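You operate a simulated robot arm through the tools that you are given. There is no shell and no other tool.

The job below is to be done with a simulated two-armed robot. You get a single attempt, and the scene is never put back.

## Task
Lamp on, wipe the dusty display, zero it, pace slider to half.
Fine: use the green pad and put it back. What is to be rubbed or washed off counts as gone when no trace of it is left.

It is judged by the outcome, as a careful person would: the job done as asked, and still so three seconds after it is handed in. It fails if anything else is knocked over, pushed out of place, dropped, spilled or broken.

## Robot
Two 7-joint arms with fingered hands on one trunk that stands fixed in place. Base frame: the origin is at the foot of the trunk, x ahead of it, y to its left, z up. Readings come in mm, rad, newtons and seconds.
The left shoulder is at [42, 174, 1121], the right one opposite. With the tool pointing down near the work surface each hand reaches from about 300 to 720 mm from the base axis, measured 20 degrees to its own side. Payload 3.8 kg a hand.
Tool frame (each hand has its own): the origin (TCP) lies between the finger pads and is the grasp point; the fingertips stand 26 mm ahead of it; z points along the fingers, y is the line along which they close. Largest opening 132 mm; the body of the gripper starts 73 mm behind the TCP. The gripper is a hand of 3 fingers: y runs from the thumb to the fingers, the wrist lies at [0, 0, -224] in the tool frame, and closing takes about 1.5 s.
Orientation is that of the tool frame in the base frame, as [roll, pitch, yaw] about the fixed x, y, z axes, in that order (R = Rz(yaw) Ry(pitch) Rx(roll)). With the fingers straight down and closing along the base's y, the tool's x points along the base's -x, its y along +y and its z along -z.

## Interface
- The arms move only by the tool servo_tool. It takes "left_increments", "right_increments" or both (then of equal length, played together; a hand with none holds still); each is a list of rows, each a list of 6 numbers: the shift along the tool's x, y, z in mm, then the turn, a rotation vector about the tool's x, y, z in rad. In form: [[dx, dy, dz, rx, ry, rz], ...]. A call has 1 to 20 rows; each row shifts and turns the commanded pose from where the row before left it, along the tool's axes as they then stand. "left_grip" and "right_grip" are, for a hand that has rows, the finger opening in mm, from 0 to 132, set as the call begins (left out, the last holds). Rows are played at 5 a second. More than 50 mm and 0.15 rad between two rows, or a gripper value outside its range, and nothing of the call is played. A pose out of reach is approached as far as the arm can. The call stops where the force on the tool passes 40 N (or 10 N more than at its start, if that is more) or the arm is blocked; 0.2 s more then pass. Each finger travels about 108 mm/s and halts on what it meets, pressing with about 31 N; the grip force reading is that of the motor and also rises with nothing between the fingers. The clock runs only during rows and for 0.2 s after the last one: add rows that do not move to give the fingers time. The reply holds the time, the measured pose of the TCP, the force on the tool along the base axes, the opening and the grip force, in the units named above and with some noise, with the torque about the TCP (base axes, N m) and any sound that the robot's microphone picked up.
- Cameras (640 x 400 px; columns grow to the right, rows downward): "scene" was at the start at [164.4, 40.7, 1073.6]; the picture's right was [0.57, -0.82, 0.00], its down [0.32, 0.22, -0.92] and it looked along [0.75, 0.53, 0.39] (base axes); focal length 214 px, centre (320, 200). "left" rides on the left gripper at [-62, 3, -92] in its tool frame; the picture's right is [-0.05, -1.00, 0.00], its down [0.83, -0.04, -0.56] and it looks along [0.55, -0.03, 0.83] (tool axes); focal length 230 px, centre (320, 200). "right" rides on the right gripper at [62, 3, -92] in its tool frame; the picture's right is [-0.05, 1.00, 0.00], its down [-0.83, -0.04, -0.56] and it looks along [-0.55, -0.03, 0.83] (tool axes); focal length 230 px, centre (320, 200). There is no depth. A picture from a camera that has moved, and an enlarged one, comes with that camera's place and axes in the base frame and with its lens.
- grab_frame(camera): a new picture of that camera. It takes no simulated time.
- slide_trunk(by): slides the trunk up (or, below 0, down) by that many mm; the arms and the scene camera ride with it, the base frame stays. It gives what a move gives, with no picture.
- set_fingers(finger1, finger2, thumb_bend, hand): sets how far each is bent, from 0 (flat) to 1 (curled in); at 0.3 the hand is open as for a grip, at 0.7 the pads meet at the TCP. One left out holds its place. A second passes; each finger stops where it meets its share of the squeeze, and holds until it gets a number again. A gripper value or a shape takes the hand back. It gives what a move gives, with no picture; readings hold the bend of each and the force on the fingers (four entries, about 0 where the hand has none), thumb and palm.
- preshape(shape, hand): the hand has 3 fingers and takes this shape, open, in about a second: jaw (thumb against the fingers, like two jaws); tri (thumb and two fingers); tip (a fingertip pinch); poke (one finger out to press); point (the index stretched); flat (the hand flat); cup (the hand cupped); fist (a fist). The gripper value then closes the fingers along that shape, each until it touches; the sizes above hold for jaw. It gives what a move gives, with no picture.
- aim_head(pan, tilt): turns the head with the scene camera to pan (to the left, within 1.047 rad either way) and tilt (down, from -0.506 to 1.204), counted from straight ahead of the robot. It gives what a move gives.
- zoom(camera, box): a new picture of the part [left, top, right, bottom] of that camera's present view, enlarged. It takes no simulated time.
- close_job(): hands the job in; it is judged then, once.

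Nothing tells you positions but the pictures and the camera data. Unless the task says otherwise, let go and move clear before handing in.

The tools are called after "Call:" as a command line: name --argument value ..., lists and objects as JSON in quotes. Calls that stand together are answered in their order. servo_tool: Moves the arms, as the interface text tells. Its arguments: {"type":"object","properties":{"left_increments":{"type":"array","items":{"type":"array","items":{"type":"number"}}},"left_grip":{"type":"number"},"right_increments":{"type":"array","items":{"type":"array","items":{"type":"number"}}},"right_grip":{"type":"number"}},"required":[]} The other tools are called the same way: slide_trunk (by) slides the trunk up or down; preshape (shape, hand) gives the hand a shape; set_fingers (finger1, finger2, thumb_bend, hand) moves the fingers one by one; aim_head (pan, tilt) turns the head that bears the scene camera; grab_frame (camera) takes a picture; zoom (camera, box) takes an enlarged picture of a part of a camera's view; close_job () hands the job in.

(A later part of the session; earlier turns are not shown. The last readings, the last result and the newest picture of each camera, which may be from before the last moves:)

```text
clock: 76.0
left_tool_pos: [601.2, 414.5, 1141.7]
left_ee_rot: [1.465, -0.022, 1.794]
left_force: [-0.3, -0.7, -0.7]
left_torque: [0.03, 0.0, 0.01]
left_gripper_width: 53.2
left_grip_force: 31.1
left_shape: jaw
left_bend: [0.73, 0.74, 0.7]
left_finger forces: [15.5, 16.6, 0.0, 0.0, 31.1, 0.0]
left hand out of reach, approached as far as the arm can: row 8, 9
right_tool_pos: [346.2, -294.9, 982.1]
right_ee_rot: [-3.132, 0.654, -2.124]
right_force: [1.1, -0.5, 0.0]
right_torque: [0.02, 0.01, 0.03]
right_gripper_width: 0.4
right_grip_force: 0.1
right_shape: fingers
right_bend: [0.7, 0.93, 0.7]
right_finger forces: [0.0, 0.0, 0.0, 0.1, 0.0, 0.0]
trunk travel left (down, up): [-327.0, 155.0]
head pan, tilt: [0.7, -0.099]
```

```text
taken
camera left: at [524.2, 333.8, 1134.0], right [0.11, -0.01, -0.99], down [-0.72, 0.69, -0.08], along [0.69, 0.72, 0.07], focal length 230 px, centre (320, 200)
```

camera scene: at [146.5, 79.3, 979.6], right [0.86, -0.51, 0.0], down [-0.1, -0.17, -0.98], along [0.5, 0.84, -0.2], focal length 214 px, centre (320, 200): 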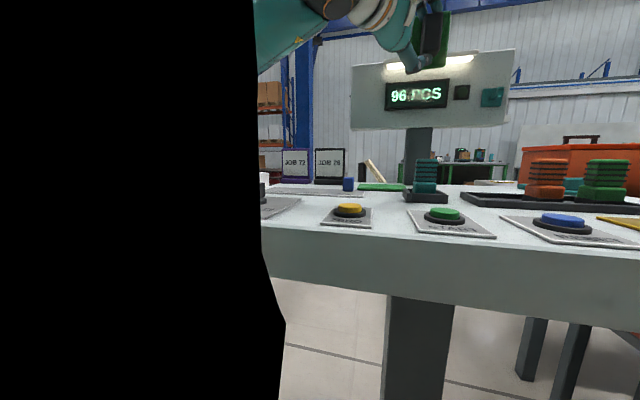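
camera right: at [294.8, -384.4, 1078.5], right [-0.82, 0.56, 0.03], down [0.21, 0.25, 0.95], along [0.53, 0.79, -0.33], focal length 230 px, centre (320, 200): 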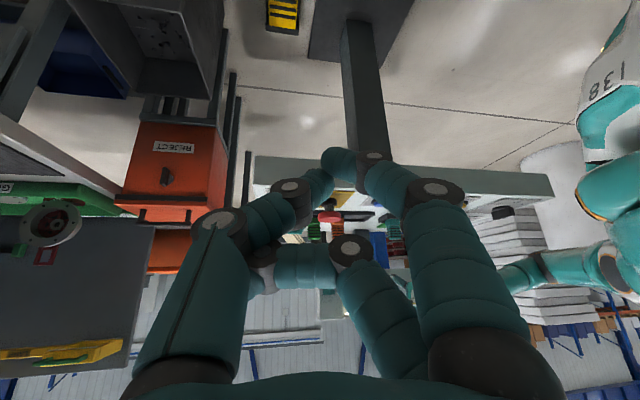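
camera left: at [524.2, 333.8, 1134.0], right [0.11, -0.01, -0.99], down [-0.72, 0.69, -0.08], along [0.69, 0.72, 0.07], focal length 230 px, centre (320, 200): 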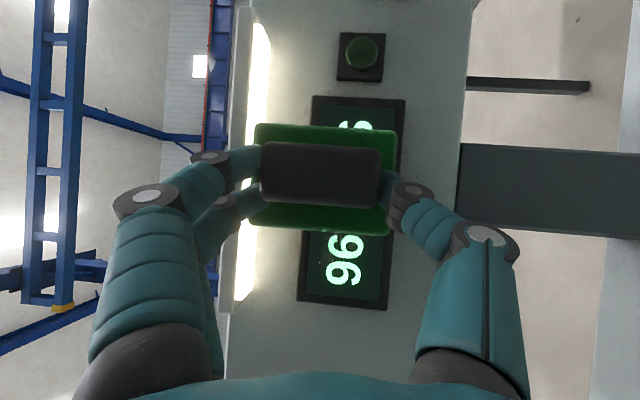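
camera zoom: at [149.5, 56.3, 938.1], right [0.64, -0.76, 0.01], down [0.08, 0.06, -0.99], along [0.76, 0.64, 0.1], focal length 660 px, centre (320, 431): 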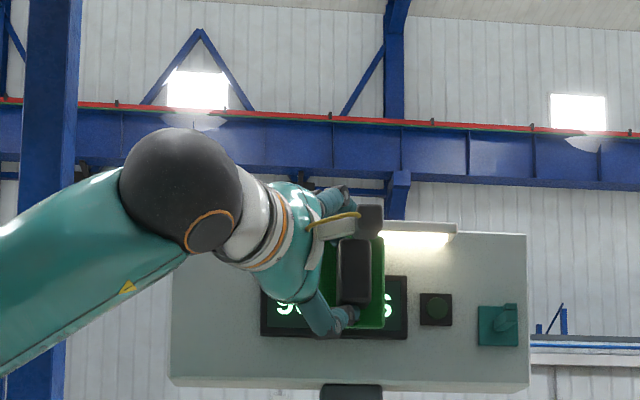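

The rightward stroke hit the limit again and contact was lost. I back off 25 mm, lower the trunk another 50 mm for margin, and re-centre.

Call:
servo_tool --left_increments '[[-6.7, 1.1, -10.4, 0, 0, 0], [-6.7, 1.1, -10.4, 0, 0, 0], [0, 0, 0, 0, 0, 0], [0, 0, 0, 0, 0, 0]]'

Call:
slide_trunk --by -50

Call:
zoom --camera "right" --box '[460, 140, 640, 320]'

Call:
zoom --camera "scene" --box '[240, 60, 400, 190]'

```text
clock: 77.0
left_tool_pos: [594.9, 393.1, 1126.2]
left_ee_rot: [1.494, 0.003, 1.779]
left_force: [-0.6, -0.4, -0.6]
left_torque: [0.01, 0.04, -0.01]
left_gripper_width: 53.5
left_grip_force: 31.4
left_shape: jaw
left_bend: [0.73, 0.74, 0.7]
left_finger forces: [15.3, 16.6, 0.0, 0.0, 31.1, 0.1]
right_tool_pos: [354.0, -296.4, 977.2]
right_ee_rot: [3.141, 0.648, -2.133]
right_force: [-0.1, -1.0, 0.3]
right_torque: [-0.03, -0.02, -0.01]
right_gripper_width: 0.3
right_grip_force: 0.2
right_shape: fingers
right_bend: [0.7, 0.93, 0.7]
right_finger forces: [0.0, 0.1, 0.0, 0.0, 0.0, 0.0]
trunk travel left (down, up): [-327.0, 155.0]
head pan, tilt: [0.7, -0.099]
```

```text
clock: 77.9
left_tool_pos: [578.5, 393.3, 1126.4]
left_ee_rot: [1.404, -0.137, 1.831]
left_force: [-0.9, 0.5, 0.0]
left_torque: [-0.03, 0.12, 0.0]
left_gripper_width: 53.4
left_grip_force: 31.0
left_shape: jaw
left_bend: [0.73, 0.74, 0.7]
left_finger forces: [15.4, 16.7, 0.0, 0.0, 30.7, 0.0]
right_tool_pos: [351.0, -297.4, 926.7]
right_ee_rot: [-3.139, 0.652, -2.128]
right_force: [-0.7, 0.9, 0.0]
right_torque: [-0.02, -0.02, -0.03]
right_gripper_width: 0.4
right_grip_force: 0.2
right_shape: fingers
right_bend: [0.7, 0.93, 0.7]
right_finger forces: [0.1, 0.0, 0.0, 0.0, 0.0, 0.1]
trunk travel left (down, up): [-277.0, 205.0]
head pan, tilt: [0.7, -0.099]
stopped: the arm was blocked; the commanded pose is now the measured one
```

```text
2.22 times, centred on (550, 230) of right
camera zoom: at [291.1, -385.5, 962.9], right [-0.82, 0.56, 0.03], down [0.21, 0.25, 0.95], along [0.53, 0.79, -0.32], focal length 511 px, centre (-191, 133)
```

zoom: 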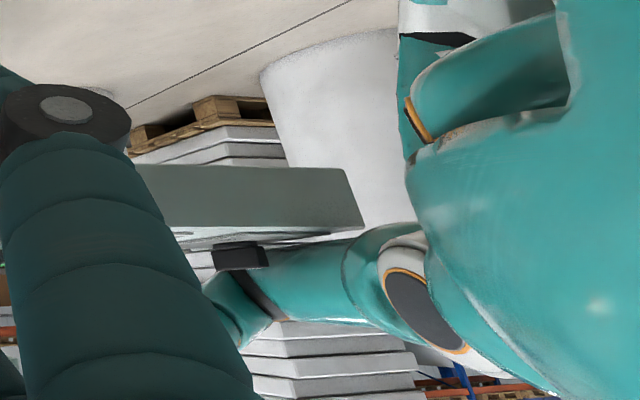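

```text
3.08 times, centred on (320, 125) of scene
camera zoom: at [149.3, 53.9, 888.2], right [0.64, -0.76, 0.0], down [0.08, 0.07, -0.99], along [0.76, 0.64, 0.1], focal length 660 px, centre (320, 431)
```

zoom: 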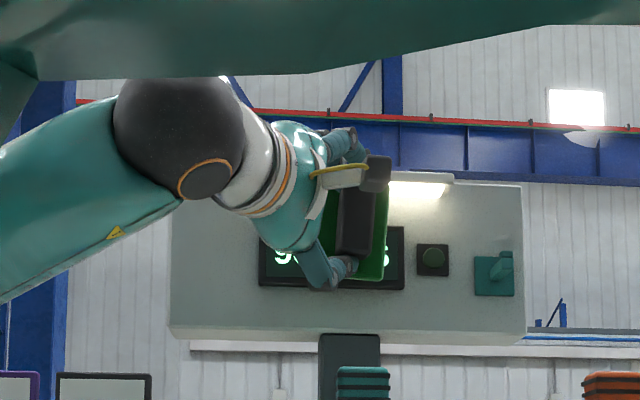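

Lowering blocked the arm: the left elbow seems to have met the panel. I raise the trunk right back.

Call:
slide_trunk --by 55

Call:
zoom --camera "right" --box '[440, 120, 640, 300]'

Call:
aim_head --pan 0.95 --tilt 0.3

Call:
grab_frame --camera "scene"

```text
clock: 78.9
left_tool_pos: [584.7, 393.7, 1176.1]
left_ee_rot: [1.42, -0.128, 1.823]
left_force: [0.2, 0.4, -0.5]
left_torque: [-0.03, 0.01, -0.02]
left_gripper_width: 53.7
left_grip_force: 31.2
left_shape: jaw
left_bend: [0.73, 0.74, 0.7]
left_finger forces: [15.4, 16.6, 0.0, 0.0, 30.8, 0.0]
right_tool_pos: [354.6, -296.4, 983.2]
right_ee_rot: [3.138, 0.651, -2.133]
right_force: [0.6, -0.7, -0.3]
right_torque: [-0.02, 0.01, 0.01]
right_gripper_width: 0.3
right_grip_force: 0.0
right_shape: fingers
right_bend: [0.7, 0.93, 0.7]
right_finger forces: [0.0, 0.0, 0.0, 0.0, 0.1, 0.0]
trunk travel left (down, up): [-332.0, 150.0]
head pan, tilt: [0.7, -0.099]
```

```text
2.22 times, centred on (540, 210) of right
camera zoom: at [295.4, -384.5, 1018.4], right [-0.82, 0.56, 0.03], down [0.21, 0.25, 0.94], along [0.52, 0.79, -0.33], focal length 511 px, centre (-169, 178)
```

zoom: 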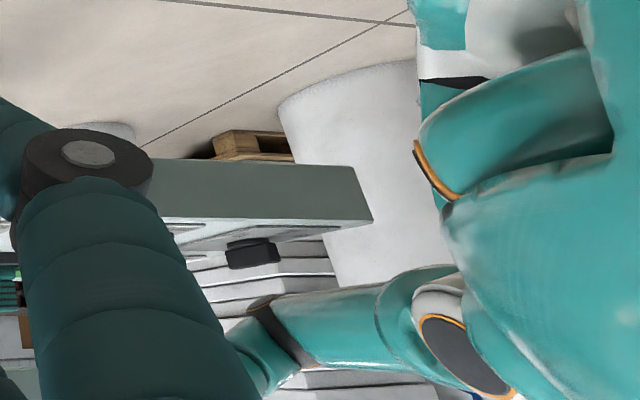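

```text
clock: 79.8
left_tool_pos: [585.0, 395.0, 1177.6]
left_ee_rot: [1.419, -0.128, 1.823]
left_force: [0.0, -0.2, 0.1]
left_torque: [-0.01, 0.01, 0.02]
left_gripper_width: 53.6
left_grip_force: 30.9
left_shape: jaw
left_bend: [0.73, 0.74, 0.7]
left_finger forces: [15.3, 16.6, 0.0, 0.0, 30.8, 0.0]
right_tool_pos: [355.4, -296.5, 983.4]
right_ee_rot: [3.141, 0.649, -2.133]
right_force: [0.9, 0.5, -0.4]
right_torque: [0.0, 0.0, -0.04]
right_gripper_width: 0.5
right_grip_force: 0.1
right_shape: fingers
right_bend: [0.7, 0.93, 0.7]
right_finger forces: [0.1, 0.0, 0.0, 0.0, 0.0, 0.0]
trunk travel left (down, up): [-332.0, 150.0]
head pan, tilt: [0.949, 0.3]
```

```text
taken
camera scene: at [145.6, 74.8, 905.4], right [0.81, -0.58, 0.0], down [-0.17, -0.24, -0.96], along [0.56, 0.78, -0.29], focal length 214 px, centre (320, 200)
```

scene: 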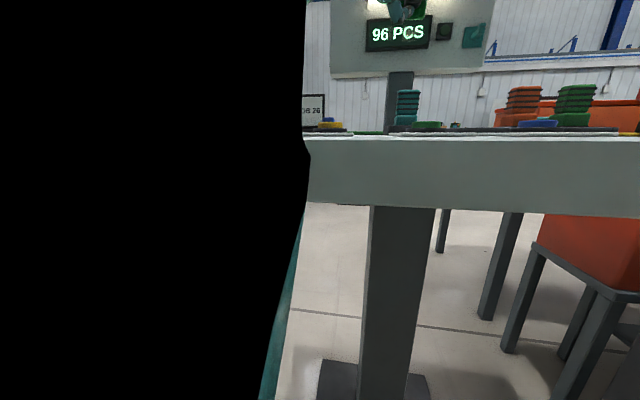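

The display already looks much cleaner. Zoom in on it and on the JOB knob for later comparison.

Call:
zoom --camera "scene" --box '[340, 0, 460, 75]'

Call:
grab_frame --camera "left"

```text
5.33 times, centred on (400, 38) of scene
camera zoom: at [145.6, 74.8, 905.4], right [0.81, -0.58, 0.0], down [-0.17, -0.24, -0.96], along [0.56, 0.78, -0.29], focal length 1144 px, centre (-107, 1067)
```

zoom: 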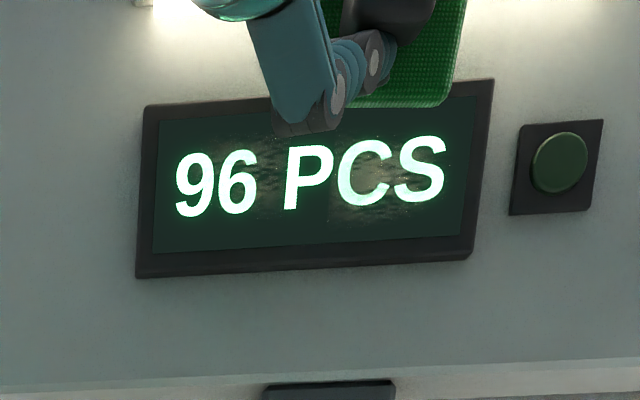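

```text
taken
camera left: at [510.6, 312.7, 1158.1], right [0.13, 0.11, -0.99], down [-0.74, 0.68, -0.02], along [0.67, 0.73, 0.17], focal length 230 px, centre (320, 200)
```

left: 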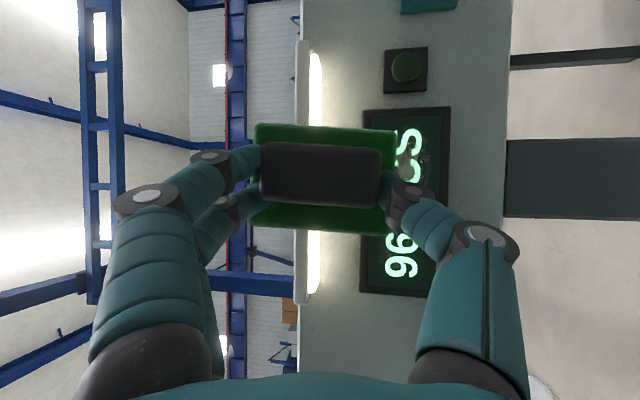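

Most of the dust is gone; a faint smudge remains around the centre-right. I restore the pad orientation, go slightly higher (the pad is taller than the screen), and repeat.

Call:
servo_tool --left_increments '[[0, 0, 0, 0.0315, -0.0122, -0.0656], [0, 0, 0, 0.0315, -0.0122, -0.0656], [10.5, -19.3, -3.1, 0, 0, 0], [10.5, -19.3, -3.1, 0, 0, 0], [0, 0, 0, 0, 0, 0]]'

Call:
slide_trunk --by -10

Call:
servo_tool --left_increments '[[0, 10, 0, 0, 0, 0], [0, 0, 0, 0, 0, 0]]'

Call:
zoom --camera "right" --box '[440, 120, 640, 300]'

```text
clock: 81.0
left_tool_pos: [576.6, 414.4, 1138.6]
left_ee_rot: [1.485, 0.0, 1.783]
left_force: [0.6, 0.7, 0.0]
left_torque: [-0.01, 0.05, 0.02]
left_gripper_width: 53.2
left_grip_force: 30.9
left_shape: jaw
left_bend: [0.73, 0.74, 0.7]
left_finger forces: [15.2, 16.6, 0.1, 0.0, 30.9, 0.0]
right_tool_pos: [354.3, -297.0, 983.1]
right_ee_rot: [3.138, 0.648, -2.132]
right_force: [-0.5, 0.5, -0.4]
right_torque: [0.02, 0.01, -0.01]
right_gripper_width: 0.3
right_grip_force: 0.1
right_shape: fingers
right_bend: [0.7, 0.93, 0.7]
right_finger forces: [0.1, 0.1, 0.0, 0.1, 0.0, 0.1]
trunk travel left (down, up): [-332.0, 150.0]
head pan, tilt: [0.949, 0.3]
```

```text
clock: 81.5
left_tool_pos: [577.5, 413.5, 1127.6]
left_ee_rot: [1.485, 0.001, 1.783]
left_force: [0.1, 0.1, -0.1]
left_torque: [0.0, 0.01, 0.0]
left_gripper_width: 53.5
left_grip_force: 31.3
left_shape: jaw
left_bend: [0.73, 0.74, 0.7]
left_finger forces: [15.3, 16.5, 0.0, 0.1, 30.8, 0.1]
right_tool_pos: [354.4, -295.3, 973.2]
right_ee_rot: [3.138, 0.649, -2.133]
right_force: [-0.3, 0.2, 0.5]
right_torque: [0.01, 0.02, -0.01]
right_gripper_width: 0.4
right_grip_force: 0.1
right_shape: fingers
right_bend: [0.7, 0.93, 0.7]
right_finger forces: [0.0, 0.0, 0.0, 0.1, 0.1, 0.0]
trunk travel left (down, up): [-322.0, 160.0]
head pan, tilt: [0.949, 0.3]
```

```text
clock: 82.1
left_tool_pos: [577.2, 413.9, 1136.4]
left_ee_rot: [1.486, 0.001, 1.785]
left_force: [-0.1, -0.7, -0.4]
left_torque: [0.0, 0.02, 0.03]
left_gripper_width: 53.5
left_grip_force: 31.4
left_shape: jaw
left_bend: [0.73, 0.74, 0.7]
left_finger forces: [15.3, 16.5, 0.0, 0.0, 30.8, 0.1]
right_tool_pos: [354.9, -296.5, 973.2]
right_ee_rot: [3.139, 0.65, -2.133]
right_force: [0.2, 0.3, 0.7]
right_torque: [0.01, 0.0, -0.01]
right_gripper_width: 0.7
right_grip_force: 0.1
right_shape: fingers
right_bend: [0.7, 0.93, 0.7]
right_finger forces: [0.1, 0.1, 0.0, 0.0, 0.1, 0.1]
trunk travel left (down, up): [-322.0, 160.0]
head pan, tilt: [0.949, 0.3]
```

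```text
2.22 times, centred on (540, 210) of right
camera zoom: at [295.1, -384.4, 1008.7], right [-0.82, 0.57, 0.03], down [0.21, 0.25, 0.94], along [0.53, 0.79, -0.33], focal length 511 px, centre (-169, 178)
```

zoom: 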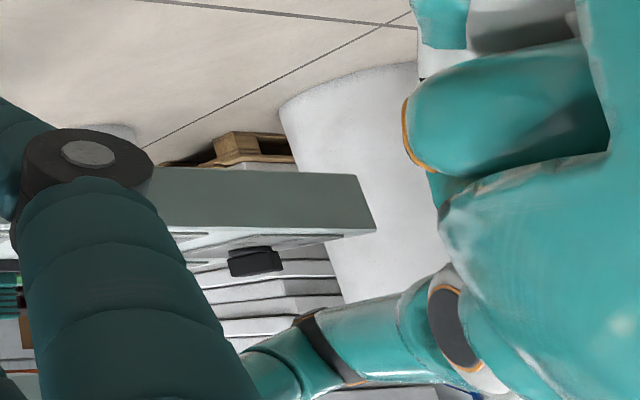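

Elbow has ample clearance and the pose is good. I shift 22 mm to the right first while off the screen to test reach.

Call:
servo_tool --left_increments '[[-9.25, -0.5, 5.95, 0, 0, 0], [-9.25, -0.5, 5.95, 0, 0, 0], [5.4, -0.7, 8.4, 0, 0, 0], [3.3, -0.4, 5.0, 0, 0, 0], [0, 0, 0, 0, 0, 0]]'

```text
clock: 83.3
left_tool_pos: [603.3, 410.3, 1138.7]
left_ee_rot: [1.486, 0.001, 1.784]
left_force: [0.2, 0.0, -0.4]
left_torque: [0.0, 0.02, 0.0]
left_gripper_width: 53.7
left_grip_force: 31.1
left_shape: jaw
left_bend: [0.73, 0.74, 0.7]
left_finger forces: [15.3, 16.5, 0.0, 0.0, 30.8, 0.0]
right_tool_pos: [354.6, -296.1, 971.9]
right_ee_rot: [3.139, 0.65, -2.132]
right_force: [0.3, 0.7, -0.5]
right_torque: [-0.03, -0.02, -0.01]
right_gripper_width: 0.1
right_grip_force: 0.0
right_shape: fingers
right_bend: [0.7, 0.93, 0.7]
right_finger forces: [0.0, 0.0, 0.1, 0.1, 0.0, 0.1]
trunk travel left (down, up): [-322.0, 160.0]
head pan, tilt: [0.949, 0.3]
```

Reach is fine here. Press on and wipe back and forth.

Call:
servo_tool --left_increments '[[1.9, -0.25, 2.9, 0, 0, 0], [1.6, -0.2, 2.5, 0, 0, 0], [-7.6, -0.4, 4.9, 0, 0, 0], [7.6, 0.4, -4.9, 0, 0, 0], [7.6, 0.4, -4.9, 0, 0, 0], [7.6, 0.4, -4.9, 0, 0, 0], [7.6, 0.4, -4.9, 0, 0, 0], [0, 0, 0, 0, 0, 0]]'

```text
clock: 85.1
left_tool_pos: [589.4, 432.0, 1137.5]
left_ee_rot: [1.485, -0.003, 1.782]
left_force: [-3.4, -9.1, -0.6]
left_torque: [-0.09, 0.05, -0.12]
left_gripper_width: 53.5
left_grip_force: 30.7
left_shape: jaw
left_bend: [0.73, 0.74, 0.7]
left_finger forces: [16.0, 19.3, 0.0, 0.0, 31.5, 0.0]
right_tool_pos: [354.3, -298.4, 971.6]
right_ee_rot: [3.137, 0.65, -2.132]
right_force: [-0.5, 0.0, 0.1]
right_torque: [-0.02, 0.01, -0.02]
right_gripper_width: 0.3
right_grip_force: 0.0
right_shape: fingers
right_bend: [0.7, 0.93, 0.7]
right_finger forces: [0.1, 0.0, 0.1, 0.1, 0.0, 0.1]
trunk travel left (down, up): [-322.0, 160.0]
head pan, tilt: [0.949, 0.3]
```

Balanced contact at about 9 N. More strokes across the whole screen.

Call:
servo_tool --left_increments '[[7.6, 0.4, -4.9, 0, 0, 0], [7.6, 0.4, -4.9, 0, 0, 0], [7.6, 0.4, -4.9, 0, 0, 0], [-7.6, -0.4, 4.9, 0, 0, 0], [-7.6, -0.4, 4.9, 0, 0, 0], [-7.6, -0.4, 4.9, 0, 0, 0], [-7.6, -0.4, 4.9, 0, 0, 0], [-7.6, -0.4, 4.9, 0, 0, 0], [-7.6, -0.4, 4.9, 0, 0, 0], [-7.6, -0.4, 4.9, 0, 0, 0], [0, 0, 0, 0, 0, 0]]'

```text
clock: 87.5
left_tool_pos: [614.2, 407.5, 1139.3]
left_ee_rot: [1.483, -0.001, 1.783]
left_force: [-6.1, -3.7, 0.4]
left_torque: [-0.03, 0.1, 0.05]
left_gripper_width: 53.4
left_grip_force: 30.7
left_shape: jaw
left_bend: [0.73, 0.74, 0.7]
left_finger forces: [16.0, 18.9, 0.0, 0.0, 31.6, 0.0]
right_tool_pos: [352.7, -296.5, 972.7]
right_ee_rot: [3.139, 0.65, -2.132]
right_force: [0.5, 0.9, -0.7]
right_torque: [-0.01, -0.01, 0.0]
right_gripper_width: 0.4
right_grip_force: 0.0
right_shape: fingers
right_bend: [0.7, 0.93, 0.7]
right_finger forces: [0.1, 0.0, 0.1, 0.0, 0.1, 0.0]
trunk travel left (down, up): [-322.0, 160.0]
head pan, tilt: [0.949, 0.3]
```

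Continue with another full back-and-forth, a bit firmer.

Call:
servo_tool --left_increments '[[0.6, -0.1, 0.9, 0, 0, 0], [-5, -0.3, 3.2, 0, 0, 0], [5, 0.3, -3.2, 0, 0, 0], [7.6, 0.4, -4.9, 0, 0, 0], [7.6, 0.4, -4.9, 0, 0, 0], [7.6, 0.4, -4.9, 0, 0, 0], [7.6, 0.4, -4.9, 0, 0, 0], [7.6, 0.4, -4.9, 0, 0, 0], [7.6, 0.4, -4.9, 0, 0, 0], [7.6, 0.4, -4.9, 0, 0, 0], [0, -8, 0, 0, 0, 0], [-7.6, -0.4, 4.9, 0, 0, 0], [-7.6, -0.4, 4.9, 0, 0, 0], [-7.6, -0.4, 4.9, 0, 0, 0], [-7.6, -0.4, 4.9, 0, 0, 0], [-7.6, -0.4, 4.9, 0, 0, 0], [-7.6, -0.4, 4.9, 0, 0, 0], [-7.6, -0.4, 4.9, 0, 0, 0], [0, 0, 0, 0, 0, 0]]'

```text
clock: 91.5
left_tool_pos: [614.0, 408.8, 1131.8]
left_ee_rot: [1.482, 0.0, 1.784]
left_force: [-12.8, -6.9, 1.9]
left_torque: [0.0, -0.08, 0.03]
left_gripper_width: 53.4
left_grip_force: 31.4
left_shape: jaw
left_bend: [0.73, 0.74, 0.7]
left_finger forces: [16.4, 23.3, 0.1, 0.1, 30.9, 0.1]
right_tool_pos: [353.3, -297.1, 973.3]
right_ee_rot: [3.141, 0.651, -2.132]
right_force: [-0.4, -0.4, -0.6]
right_torque: [-0.01, -0.01, -0.01]
right_gripper_width: 0.4
right_grip_force: 0.2
right_shape: fingers
right_bend: [0.7, 0.93, 0.7]
right_finger forces: [0.1, 0.0, 0.0, 0.1, 0.1, 0.0]
trunk travel left (down, up): [-322.0, 160.0]
head pan, tilt: [0.949, 0.3]
```

Now back away and raise the hand to inspect the screen.

Call:
servo_tool --left_increments '[[-5.4, 0.7, -8.4, 0, 0, 0], [-10.8, 1.4, -16.7, 0, 0, 0], [-16, 2, -25, 0, 0, 0], [-5, 30, -5, 0, 0, 0], [0, 30, 0, 0, 0, 0], [0, 0, 0, 0, 0, 0]]'

Call:
grab_frame --camera "scene"

Call:
zoom --camera "scene" --box '[340, 0, 460, 75]'

Call:
grab_frame --camera "left"

```text
clock: 92.9
left_tool_pos: [565.1, 359.3, 1188.1]
left_ee_rot: [1.484, 0.003, 1.782]
left_force: [-0.7, 0.5, -0.5]
left_torque: [-0.01, 0.01, -0.01]
left_gripper_width: 53.8
left_grip_force: 30.7
left_shape: jaw
left_bend: [0.73, 0.74, 0.7]
left_finger forces: [15.2, 16.5, 0.1, 0.0, 31.0, 0.1]
right_tool_pos: [355.1, -296.4, 972.3]
right_ee_rot: [3.139, 0.649, -2.132]
right_force: [0.4, -0.9, -0.4]
right_torque: [-0.01, -0.01, 0.04]
right_gripper_width: 0.3
right_grip_force: 0.1
right_shape: fingers
right_bend: [0.7, 0.93, 0.7]
right_finger forces: [0.0, 0.0, 0.0, 0.0, 0.0, 0.1]
trunk travel left (down, up): [-322.0, 160.0]
head pan, tilt: [0.949, 0.3]
```

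```text
taken
camera scene: at [144.6, 75.0, 895.3], right [0.81, -0.58, 0.0], down [-0.17, -0.24, -0.96], along [0.56, 0.78, -0.3], focal length 214 px, centre (320, 200)
```

scene: 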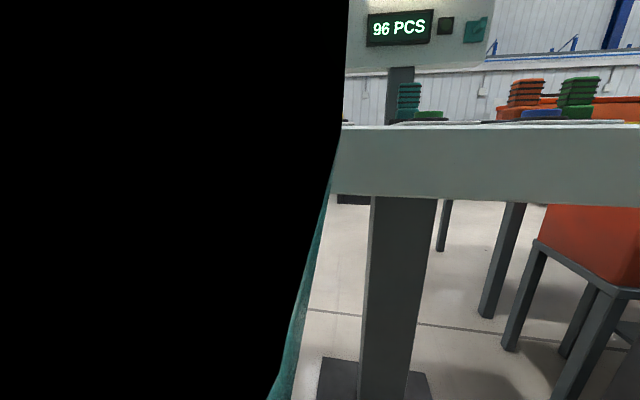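

```text
5.33 times, centred on (400, 38) of scene
camera zoom: at [144.6, 75.0, 895.3], right [0.81, -0.58, 0.0], down [-0.17, -0.24, -0.96], along [0.56, 0.78, -0.3], focal length 1144 px, centre (-107, 1067)
```

zoom: 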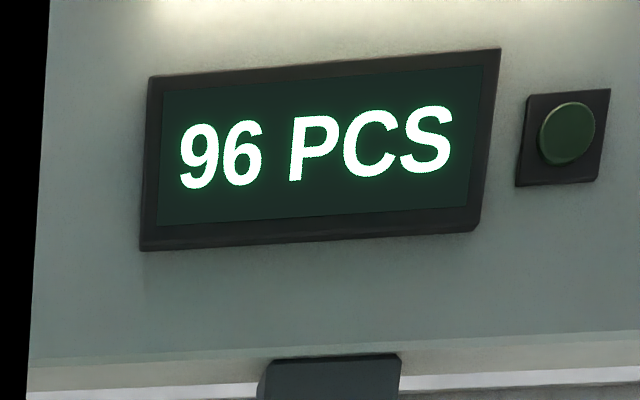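

```text
taken
camera left: at [486.5, 279.5, 1184.0], right [0.09, -0.03, -0.99], down [-0.71, 0.7, -0.09], along [0.7, 0.72, 0.04], focal length 230 px, centre (320, 200)
```

left: 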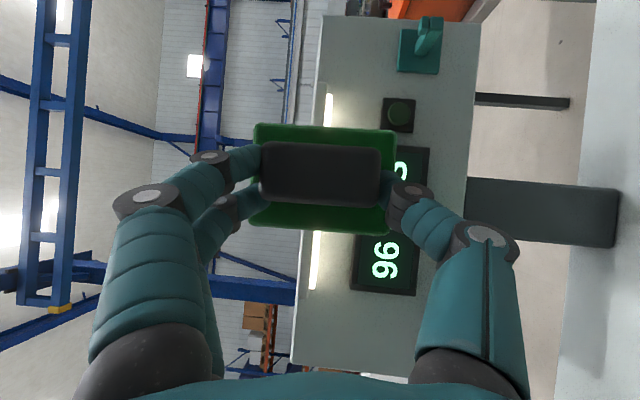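

The screen looks clean. I zoom further to make sure no trace is left.

Call:
zoom --camera "scene" --box '[362, 5, 440, 52]'

Call:
zoom --camera "scene" --box '[385, 8, 438, 45]'

```text
8.21 times, centred on (401, 28) of scene
camera zoom: at [144.6, 75.0, 895.3], right [0.81, -0.58, 0.0], down [-0.17, -0.24, -0.96], along [0.56, 0.78, -0.3], focal length 1760 px, centre (-345, 1607)
```

zoom: 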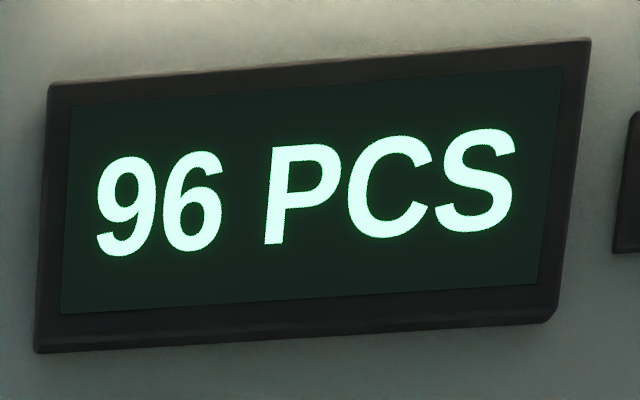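

```text
10.81 times, centred on (412, 26) of scene
camera zoom: at [144.6, 75.0, 895.3], right [0.81, -0.58, 0.0], down [-0.17, -0.24, -0.96], along [0.56, 0.78, -0.3], focal length 2319 px, centre (-669, 2076)
```

zoom: 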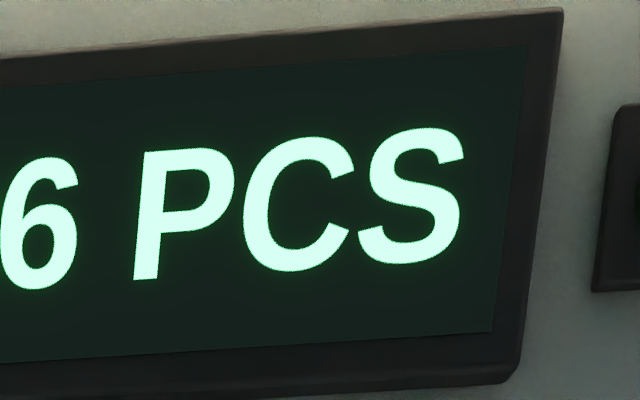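

The screen is spotless. Now return the pad: rotate it back to face down, first half here.

Call:
servo_tool --left_increments '[[0, 0, 0, 0.1186, 0.0066, -0.0763], [0, 0, 0, 0.1186, 0.0066, -0.0763], [0, 0, 0, 0.1186, 0.0066, -0.0763], [0, 0, 0, 0.1186, 0.0066, -0.0763], [0, 0, 0, 0.1186, 0.0066, -0.0763], [0, 0, 0, 0, 0, 0]]'

Call:
slide_trunk --by 115

Call:
servo_tool --left_increments '[[0, 0, 0, 0.1186, 0.0066, -0.0763], [0, 0, 0, 0.1186, 0.0066, -0.0763], [0, 0, 0, 0.1186, 0.0066, -0.0763], [0, 0, 0, 0.1186, 0.0066, -0.0763], [0, 0, 0, 0.1186, 0.0066, -0.0763], [0, 0, 0, 0.1186, 0.0066, -0.0763], [0, 0, 0, 0, 0, 0]]'

Call:
grab_frame --camera "left"

```text
clock: 94.3
left_tool_pos: [564.8, 359.6, 1188.7]
left_ee_rot: [2.109, 0.36, 1.901]
left_force: [-0.3, -0.3, -1.1]
left_torque: [-0.01, 0.01, -0.01]
left_gripper_width: 53.5
left_grip_force: 30.8
left_shape: jaw
left_bend: [0.73, 0.74, 0.7]
left_finger forces: [15.1, 15.5, 0.0, 0.1, 30.5, 0.0]
right_tool_pos: [354.2, -296.6, 973.5]
right_ee_rot: [3.138, 0.649, -2.131]
right_force: [0.2, 0.5, -0.5]
right_torque: [0.01, -0.04, 0.0]
right_gripper_width: 0.4
right_grip_force: 0.1
right_shape: fingers
right_bend: [0.7, 0.93, 0.7]
right_finger forces: [0.1, 0.1, 0.0, 0.0, 0.0, 0.1]
trunk travel left (down, up): [-322.0, 160.0]
head pan, tilt: [0.949, 0.3]
```

```text
clock: 95.8
left_tool_pos: [565.2, 360.6, 1304.0]
left_ee_rot: [2.11, 0.36, 1.902]
left_force: [0.2, -0.9, -0.4]
left_torque: [0.03, 0.01, 0.04]
left_gripper_width: 53.7
left_grip_force: 31.6
left_shape: jaw
left_bend: [0.73, 0.74, 0.7]
left_finger forces: [14.9, 15.4, 0.0, 0.0, 30.2, 0.0]
right_tool_pos: [355.1, -296.4, 1087.2]
right_ee_rot: [3.136, 0.648, -2.133]
right_force: [0.2, -0.9, 0.4]
right_torque: [0.02, 0.01, -0.02]
right_gripper_width: 0.2
right_grip_force: 0.0
right_shape: fingers
right_bend: [0.7, 0.93, 0.7]
right_finger forces: [0.0, 0.1, 0.0, 0.0, 0.0, 0.1]
trunk travel left (down, up): [-437.0, 45.0]
head pan, tilt: [0.949, 0.3]
```

```text
clock: 97.4
left_tool_pos: [564.6, 360.4, 1304.4]
left_ee_rot: [3.037, 0.573, 2.347]
left_force: [0.1, -0.2, -0.2]
left_torque: [0.04, 0.0, 0.01]
left_gripper_width: 53.5
left_grip_force: 30.9
left_shape: jaw
left_bend: [0.73, 0.74, 0.7]
left_finger forces: [14.8, 15.2, 0.0, 0.1, 29.6, 0.0]
right_tool_pos: [354.8, -297.0, 1087.1]
right_ee_rot: [3.139, 0.649, -2.132]
right_force: [-0.1, 0.4, -0.3]
right_torque: [-0.01, 0.02, -0.01]
right_gripper_width: 0.6
right_grip_force: 0.0
right_shape: fingers
right_bend: [0.7, 0.93, 0.7]
right_finger forces: [0.0, 0.0, 0.0, 0.0, 0.0, 0.1]
trunk travel left (down, up): [-437.0, 45.0]
head pan, tilt: [0.949, 0.3]
```

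```text
taken
camera left: at [561.2, 353.0, 1414.6], right [-0.64, -0.77, -0.06], down [-0.77, 0.64, 0.01], along [0.03, 0.05, -1.0], focal length 230 px, centre (320, 200)
```

left: 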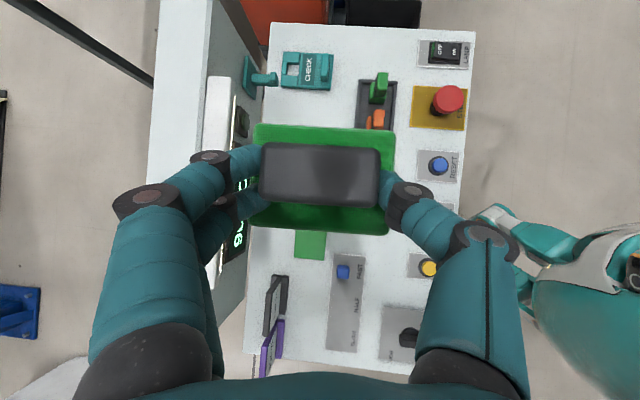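

The pad faces down again with the original hand orientation. Now carry it back over toward its original place, stopping short and high.

Call:
servo_tool --left_increments '[[0, 0, 0, -0.0043, 0.0007, -0.0067], [-10.2, -15.2, 39.5, 0, 0, 0], [-10.2, -15.2, 39.5, 0, 0, 0], [-10.2, -15.2, 39.5, 0, 0, 0], [-10.2, -15.2, 39.5, 0, 0, 0], [-10.2, -15.2, 39.5, 0, 0, 0], [-10.2, -15.2, 39.5, 0, 0, 0], [-10.2, -15.2, 39.5, 0, 0, 0], [-10.2, -15.2, 39.5, 0, 0, 0], [-10.2, -15.2, 39.5, 0, 0, 0], [0, 0, 0, 0, 0, 0]]'

Call:
aim_head --pan -0.05 --tilt 0.3

Call:
grab_frame --camera "scene"

```text
clock: 99.8
left_tool_pos: [691.6, 95.4, 1044.0]
left_ee_rot: [3.036, 0.573, 2.354]
left_force: [-0.1, -0.4, -0.5]
left_torque: [0.01, 0.02, 0.01]
left_gripper_width: 53.4
left_grip_force: 31.1
left_shape: jaw
left_bend: [0.73, 0.74, 0.7]
left_finger forces: [14.3, 15.1, 0.0, 0.1, 29.0, 0.1]
right_tool_pos: [353.6, -296.4, 1088.5]
right_ee_rot: [3.14, 0.649, -2.131]
right_force: [0.1, -0.3, 0.4]
right_torque: [0.02, -0.02, 0.01]
right_gripper_width: 0.4
right_grip_force: 0.0
right_shape: fingers
right_bend: [0.7, 0.93, 0.7]
right_finger forces: [0.1, 0.0, 0.1, 0.1, 0.0, 0.1]
trunk travel left (down, up): [-437.0, 45.0]
head pan, tilt: [0.949, 0.3]
```

```text
clock: 101.1
left_tool_pos: [691.1, 95.3, 1044.4]
left_ee_rot: [3.034, 0.573, 2.354]
left_force: [0.7, 0.1, -1.9]
left_torque: [0.0, 0.02, 0.01]
left_gripper_width: 53.2
left_grip_force: 31.5
left_shape: jaw
left_bend: [0.73, 0.74, 0.7]
left_finger forces: [14.2, 15.1, 0.0, 0.1, 29.0, 0.0]
right_tool_pos: [354.6, -296.2, 1088.1]
right_ee_rot: [3.139, 0.649, -2.133]
right_force: [0.1, 0.0, -0.3]
right_torque: [-0.02, 0.02, -0.01]
right_gripper_width: 0.5
right_grip_force: 0.1
right_shape: fingers
right_bend: [0.7, 0.93, 0.7]
right_finger forces: [0.0, 0.1, 0.0, 0.1, 0.1, 0.0]
trunk travel left (down, up): [-437.0, 45.0]
head pan, tilt: [-0.051, 0.3]
```

```text
taken
camera scene: at [199.6, -5.7, 1028.9], right [-0.05, -1.0, 0.0], down [-0.3, 0.01, -0.96], along [0.95, -0.05, -0.3], focal length 214 px, centre (320, 200)
```

scene: 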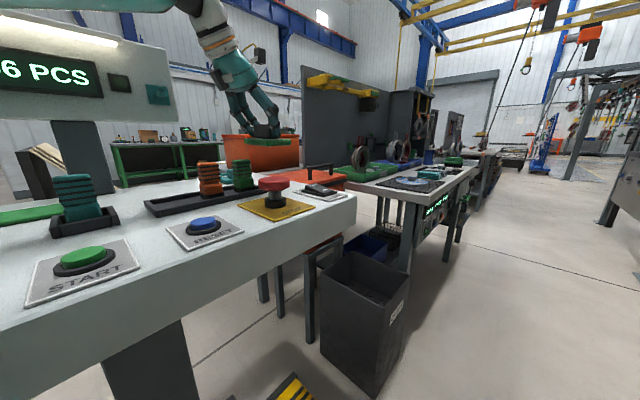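

Approach the final spot: sideways first, then down to about 42 mm above its resting height.

Call:
servo_tool --left_increments '[[-9.25, -3.15, 18.85, 0, 0, 0], [-9.25, -3.15, 18.85, 0, 0, 0], [3.35, -2.45, 19.7, 0, 0, 0], [3.35, -2.45, 19.7, 0, 0, 0], [0, 0, 0, 0, 0, 0]]'

Call:
grab_frame --camera "left"

```text
clock: 102.3
left_tool_pos: [724.7, 55.3, 984.8]
left_ee_rot: [3.037, 0.572, 2.355]
left_force: [1.0, -0.3, -0.4]
left_torque: [0.0, -0.02, 0.01]
left_gripper_width: 53.6
left_grip_force: 31.3
left_shape: jaw
left_bend: [0.73, 0.74, 0.7]
left_finger forces: [14.2, 15.1, 0.0, 0.0, 29.0, 0.1]
right_tool_pos: [353.9, -297.0, 1089.3]
right_ee_rot: [3.14, 0.649, -2.132]
right_force: [0.6, -0.5, 0.8]
right_torque: [-0.03, -0.03, 0.03]
right_gripper_width: 0.2
right_grip_force: 0.1
right_shape: fingers
right_bend: [0.7, 0.93, 0.7]
right_finger forces: [0.1, 0.0, 0.0, 0.0, 0.0, 0.1]
trunk travel left (down, up): [-437.0, 45.0]
head pan, tilt: [-0.051, 0.3]
```

```text
taken
camera left: at [721.9, 48.7, 1094.9], right [-0.63, -0.77, -0.06], down [-0.77, 0.63, 0.01], along [0.03, 0.05, -1.0], focal length 230 px, centre (320, 200)
```

left: 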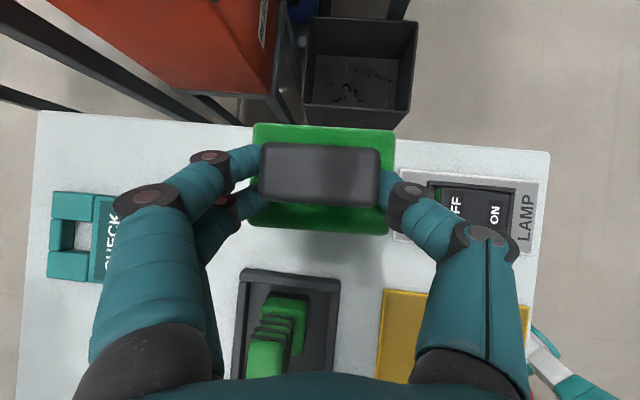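

Lower straight down gently to the original height.

Call:
servo_tool --left_increments '[[9.8, -1.6, 15.0, 0, 0, 0], [9.8, -1.6, 15.0, 0, 0, 0], [1.63, -0.27, 2.5, 0, 0, 0], [0, 0, 0, 0, 0, 0]]'

Call:
servo_tool --left_increments '[[1.1, -0.18, 1.67, 0, 0, 0], [0, 0, 0, 0, 0, 0]]'

Call:
grab_frame --camera "left"

```text
clock: 103.3
left_tool_pos: [725.5, 56.0, 945.6]
left_ee_rot: [3.037, 0.571, 2.355]
left_force: [-0.5, 0.8, -0.9]
left_torque: [-0.02, 0.01, -0.02]
left_gripper_width: 53.3
left_grip_force: 31.2
left_shape: jaw
left_bend: [0.73, 0.74, 0.7]
left_finger forces: [14.2, 15.0, 0.0, 0.0, 29.1, 0.1]
right_tool_pos: [353.7, -296.7, 1087.9]
right_ee_rot: [3.139, 0.649, -2.134]
right_force: [-0.2, -0.8, -0.5]
right_torque: [-0.03, 0.03, 0.01]
right_gripper_width: 0.3
right_grip_force: 0.1
right_shape: fingers
right_bend: [0.7, 0.93, 0.7]
right_finger forces: [0.0, 0.0, 0.0, 0.1, 0.0, 0.0]
trunk travel left (down, up): [-437.0, 45.0]
head pan, tilt: [-0.051, 0.3]
```

```text
clock: 103.9
left_tool_pos: [724.9, 56.3, 945.6]
left_ee_rot: [3.035, 0.573, 2.355]
left_force: [0.4, 0.1, 1.7]
left_torque: [-0.04, 0.04, -0.06]
left_gripper_width: 53.3
left_grip_force: 31.2
left_shape: jaw
left_bend: [0.73, 0.74, 0.7]
left_finger forces: [14.5, 15.3, 0.0, 0.0, 29.0, 0.0]
right_tool_pos: [354.5, -297.6, 1086.8]
right_ee_rot: [3.14, 0.65, -2.131]
right_force: [-0.3, 0.2, -0.3]
right_torque: [0.0, -0.02, -0.01]
right_gripper_width: 0.1
right_grip_force: 0.1
right_shape: fingers
right_bend: [0.7, 0.93, 0.7]
right_finger forces: [0.1, 0.0, 0.0, 0.0, 0.0, 0.1]
trunk travel left (down, up): [-437.0, 45.0]
head pan, tilt: [-0.051, 0.3]
```

```text
taken
camera left: at [721.1, 49.2, 1054.6], right [-0.63, -0.77, -0.06], down [-0.77, 0.63, 0.01], along [0.03, 0.05, -1.0], focal length 230 px, centre (320, 200)
```

left: 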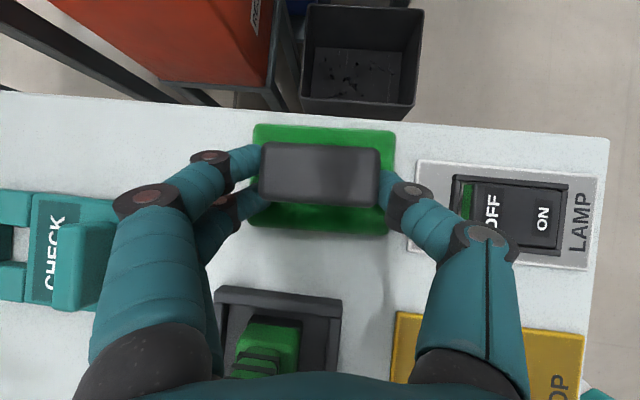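

Contact is starting and the pad lines up with where it was. Settle 1.5 mm more, then open.

Call:
servo_tool --left_increments '[[0.8, -0.13, 1.25, 0, 0, 0], [0, 0, 0, 0, 0, 0]]'

Call:
servo_tool --left_increments '[[0, 0, 0, 0, 0, 0], [0, 0, 0, 0, 0, 0], [0, 0, 0, 0, 0, 0], [0, 0, 0, 0, 0, 0]]' --left_grip 92

Call:
grab_frame --camera "left"

```text
clock: 104.5
left_tool_pos: [725.3, 55.7, 943.8]
left_ee_rot: [3.036, 0.574, 2.354]
left_force: [-0.4, 0.2, 5.1]
left_torque: [-0.1, 0.1, -0.01]
left_gripper_width: 53.4
left_grip_force: 31.9
left_shape: jaw
left_bend: [0.73, 0.74, 0.7]
left_finger forces: [15.1, 15.4, 0.0, 0.1, 29.3, 0.0]
right_tool_pos: [353.9, -298.2, 1088.3]
right_ee_rot: [-3.142, 0.65, -2.13]
right_force: [-0.4, 0.8, -0.4]
right_torque: [0.02, 0.0, 0.0]
right_gripper_width: 0.6
right_grip_force: 0.1
right_shape: fingers
right_bend: [0.7, 0.93, 0.7]
right_finger forces: [0.0, 0.1, 0.1, 0.0, 0.0, 0.1]
trunk travel left (down, up): [-437.0, 45.0]
head pan, tilt: [-0.051, 0.3]
```

```text
clock: 105.5
left_tool_pos: [724.8, 55.3, 943.4]
left_ee_rot: [3.034, 0.573, 2.354]
left_force: [0.4, 0.0, -0.2]
left_torque: [0.01, -0.02, -0.01]
left_gripper_width: 91.6
left_grip_force: 0.0
left_shape: jaw
left_bend: [0.68, 0.68, 0.65]
left_finger forces: [0.0, 0.0, 0.0, 0.1, 0.1, 0.0]
right_tool_pos: [353.9, -296.6, 1089.4]
right_ee_rot: [3.138, 0.65, -2.134]
right_force: [-0.3, 1.0, -0.8]
right_torque: [-0.01, -0.01, 0.03]
right_gripper_width: 0.3
right_grip_force: 0.1
right_shape: fingers
right_bend: [0.7, 0.93, 0.7]
right_finger forces: [0.1, 0.1, 0.0, 0.0, 0.0, 0.0]
trunk travel left (down, up): [-437.0, 45.0]
head pan, tilt: [-0.051, 0.3]
```

```text
taken
camera left: at [721.3, 49.0, 1052.5], right [-0.63, -0.77, -0.06], down [-0.77, 0.63, 0.01], along [0.03, 0.05, -1.0], focal length 230 px, centre (320, 200)
```

left: 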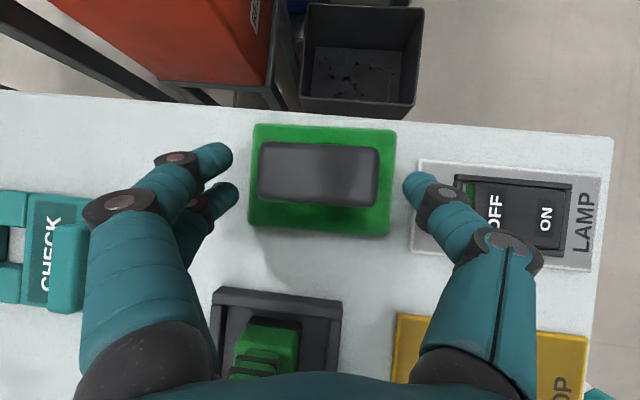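

Released; the pad sits where it was. Retreat along the tool axis.

Call:
servo_tool --left_increments '[[0, 0, -15, 0, 0, 0], [0, 0, -25, 0, 0, 0], [0, 0, -30, 0, 0, 0], [10, 0, -35, 0, 0, 0], [10, 0, -35, 0, 0, 0], [0, 0, 0, 0, 0, 0]]'

Call:
grab_frame --camera "left"

Call:
zoom --camera "scene" --box '[230, 120, 360, 220]'

```text
clock: 106.9
left_tool_pos: [649.4, 112.2, 1049.1]
left_ee_rot: [3.033, 0.572, 2.354]
left_force: [-0.3, -0.8, -0.6]
left_torque: [-0.02, -0.01, -0.02]
left_gripper_width: 91.4
left_grip_force: 0.0
left_shape: jaw
left_bend: [0.68, 0.68, 0.65]
left_finger forces: [0.1, 0.0, 0.0, 0.0, 0.1, 0.0]
right_tool_pos: [356.0, -297.4, 1087.6]
right_ee_rot: [3.138, 0.648, -2.132]
right_force: [-0.3, 0.1, -0.5]
right_torque: [0.02, -0.01, 0.02]
right_gripper_width: 0.7
right_grip_force: 0.0
right_shape: fingers
right_bend: [0.7, 0.93, 0.7]
right_finger forces: [0.0, 0.1, 0.1, 0.1, 0.0, 0.0]
trunk travel left (down, up): [-437.0, 45.0]
head pan, tilt: [-0.051, 0.3]
```

```text
taken
camera left: at [645.9, 104.4, 1160.5], right [-0.63, -0.77, -0.06], down [-0.77, 0.63, 0.01], along [0.03, 0.05, -1.0], focal length 230 px, centre (320, 200)
```

left: 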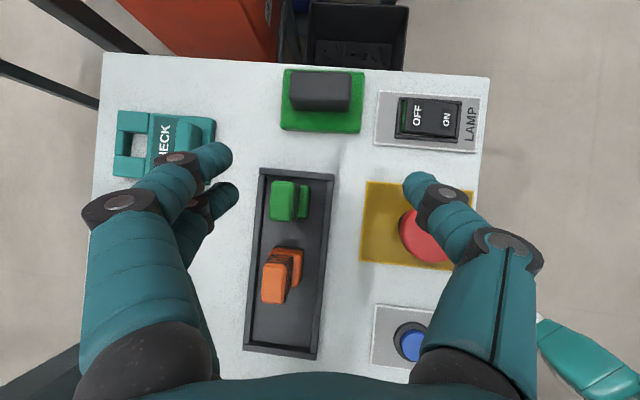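

```text
4.00 times, centred on (295, 170) of scene
camera zoom: at [199.9, -6.0, 1028.8], right [-0.05, -1.0, 0.0], down [-0.3, 0.02, -0.96], along [0.95, -0.05, -0.3], focal length 858 px, centre (420, 320)
```

zoom: 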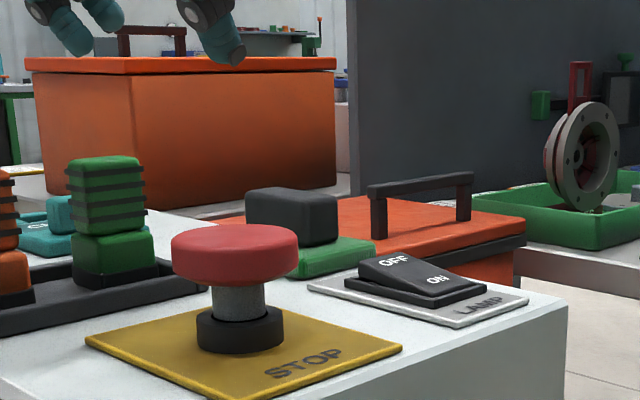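

The pad is back with the same gap to the LAMP plate as before, and nothing else moved. Next is the ZERO button: I move the left hand back and level it to point straight down.

Call:
servo_tool --left_increments '[[23.5, -1.7, -35.1, 0, 0, 0], [23.5, -1.7, -35.1, 0, 0, 0], [23.5, -1.7, -35.1, 0, 0, 0], [23.5, -1.7, -35.1, 0, 0, 0], [23.5, -1.7, -35.1, 0, 0, 0], [23.5, -1.7, -35.1, 0, 0, 0], [23.5, -1.7, -35.1, 0, 0, 0], [23.5, -1.7, -35.1, 0, 0, 0], [0, 0, 0, 0.053, 0, 0], [0, 0, 0, 0.053, 0, 0], [0, 0, 0, 0, 0.143, 0], [0, 0, 0, 0, 0.143, 0], [0, 0, 0, 0, 0.143, 0], [0, 0, 0, 0, 0.143, 0], [0, 0, 0, 0, 0, 0]]'

Call:
set_fingers --hand "left" --finger1 0.7 --finger2 1.0 --thumb_bend 0.7

Call:
grab_frame --camera "left"

```text
clock: 110.1
left_tool_pos: [401.6, 299.0, 1180.4]
left_ee_rot: [3.141, -0.001, 2.355]
left_force: [-0.6, 0.7, 0.0]
left_torque: [-0.02, -0.04, 0.02]
left_gripper_width: 91.9
left_grip_force: 0.0
left_shape: jaw
left_bend: [0.68, 0.68, 0.64]
left_finger forces: [0.0, 0.0, 0.0, 0.0, 0.0, 0.1]
right_tool_pos: [353.6, -297.7, 1087.6]
right_ee_rot: [3.141, 0.65, -2.132]
right_force: [-0.2, -0.1, -0.5]
right_torque: [-0.01, -0.03, 0.01]
right_gripper_width: 0.4
right_grip_force: 0.0
right_shape: fingers
right_bend: [0.7, 0.93, 0.7]
right_finger forces: [0.0, 0.1, 0.1, 0.1, 0.0, 0.0]
trunk travel left (down, up): [-437.0, 45.0]
head pan, tilt: [-0.051, 0.3]
```

```text
clock: 111.1
left_tool_pos: [401.0, 298.9, 1180.3]
left_ee_rot: [3.141, 0.0, 2.354]
left_force: [0.9, -0.5, 0.2]
left_torque: [-0.02, 0.0, 0.02]
left_gripper_width: 6.1
left_grip_force: 0.1
left_shape: fingers
left_bend: [0.7, 1.0, 0.7]
left_finger forces: [0.0, 0.1, 0.0, 0.1, 0.0, 0.1]
right_tool_pos: [354.8, -297.9, 1087.4]
right_ee_rot: [3.137, 0.649, -2.133]
right_force: [0.4, -0.8, 0.4]
right_torque: [0.04, 0.0, 0.0]
right_gripper_width: 0.6
right_grip_force: 0.0
right_shape: fingers
right_bend: [0.7, 0.93, 0.7]
right_finger forces: [0.1, 0.0, 0.1, 0.0, 0.0, 0.0]
trunk travel left (down, up): [-437.0, 45.0]
head pan, tilt: [-0.051, 0.3]
```

```text
taken
camera left: at [445.8, 256.8, 1272.8], right [-0.67, -0.74, 0.0], down [-0.62, 0.56, 0.55], along [-0.41, 0.37, -0.83], focal length 230 px, centre (320, 200)
```

left: 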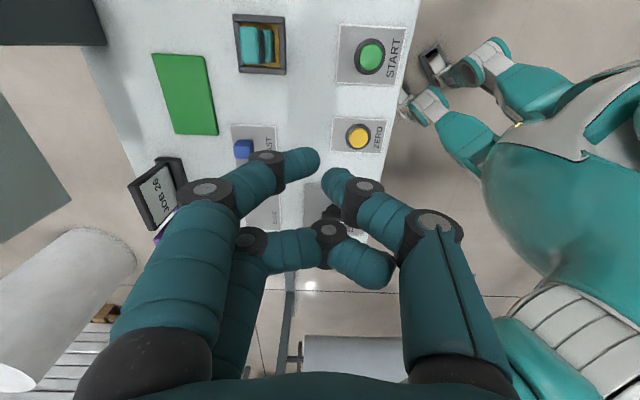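

The tips form a compact poker. ZERO is at about (319,291). I move to hover above it.

Call:
servo_tool --left_increments '[[11.6, -12.8, 40, 0, 0, 0], [11.6, -12.8, 40, 0, 0, 0], [11.6, -12.8, 40, 0, 0, 0], [11.6, -12.8, 40, 0, 0, 0], [11.6, -12.8, 40, 0, 0, 0], [0, 0, 0, 0, 0, 0]]'

Call:
grab_frame --camera "left"

Call:
aim_head --pan 0.9 --tilt 0.3

Call:
grab_frame --camera "scene"

```text
clock: 112.5
left_tool_pos: [313.5, 292.9, 979.1]
left_ee_rot: [-3.141, 0.0, 2.354]
left_force: [0.1, 0.2, 0.8]
left_torque: [0.02, 0.01, 0.0]
left_gripper_width: 6.2
left_grip_force: 0.2
left_shape: fingers
left_bend: [0.7, 1.0, 0.7]
left_finger forces: [0.0, 0.0, 0.0, 0.0, 0.0, 0.0]
right_tool_pos: [354.8, -296.8, 1087.6]
right_ee_rot: [3.139, 0.651, -2.131]
right_force: [-0.2, 0.1, 0.9]
right_torque: [0.02, 0.0, 0.02]
right_gripper_width: 0.6
right_grip_force: 0.1
right_shape: fingers
right_bend: [0.7, 0.93, 0.7]
right_finger forces: [0.1, 0.1, 0.1, 0.0, 0.0, 0.0]
trunk travel left (down, up): [-437.0, 45.0]
head pan, tilt: [-0.051, 0.3]
```

```text
taken
camera left: at [359.3, 251.2, 1071.4], right [-0.67, -0.74, 0.0], down [-0.62, 0.56, 0.55], along [-0.41, 0.37, -0.83], focal length 230 px, centre (320, 200)
```

left: 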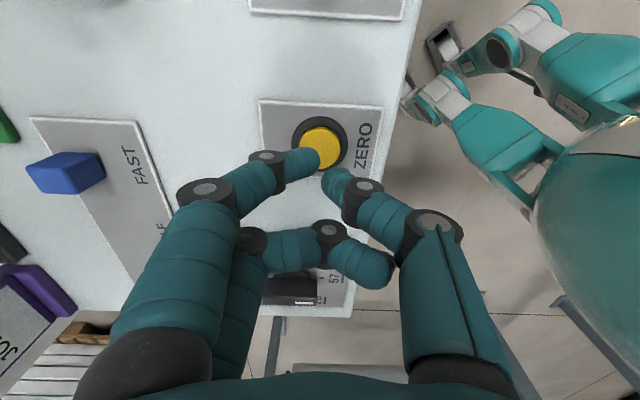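

```text
clock: 113.7
left_tool_pos: [314.1, 294.3, 979.0]
left_ee_rot: [3.141, 0.003, 2.355]
left_force: [0.8, -0.3, 0.1]
left_torque: [-0.03, 0.0, 0.01]
left_gripper_width: 6.1
left_grip_force: 0.0
left_shape: fingers
left_bend: [0.7, 1.0, 0.7]
left_finger forces: [0.0, 0.1, 0.1, 0.0, 0.0, 0.0]
right_tool_pos: [355.3, -295.9, 1088.7]
right_ee_rot: [3.137, 0.65, -2.134]
right_force: [0.3, -0.2, -0.2]
right_torque: [-0.07, 0.0, 0.0]
right_gripper_width: 0.2
right_grip_force: 0.0
right_shape: fingers
right_bend: [0.7, 0.93, 0.7]
right_finger forces: [0.0, 0.1, 0.0, 0.1, 0.0, 0.1]
trunk travel left (down, up): [-437.0, 45.0]
head pan, tilt: [0.901, 0.3]
```

```text
taken
camera scene: at [164.4, 72.0, 1028.9], right [0.78, -0.62, 0.0], down [-0.18, -0.23, -0.96], along [0.59, 0.75, -0.3], focal length 214 px, centre (320, 200)
```

scene: 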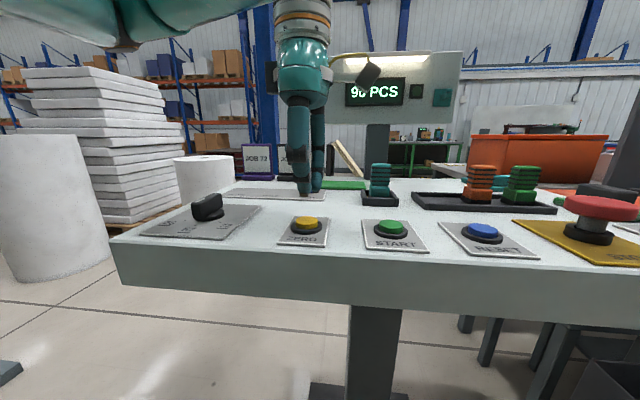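

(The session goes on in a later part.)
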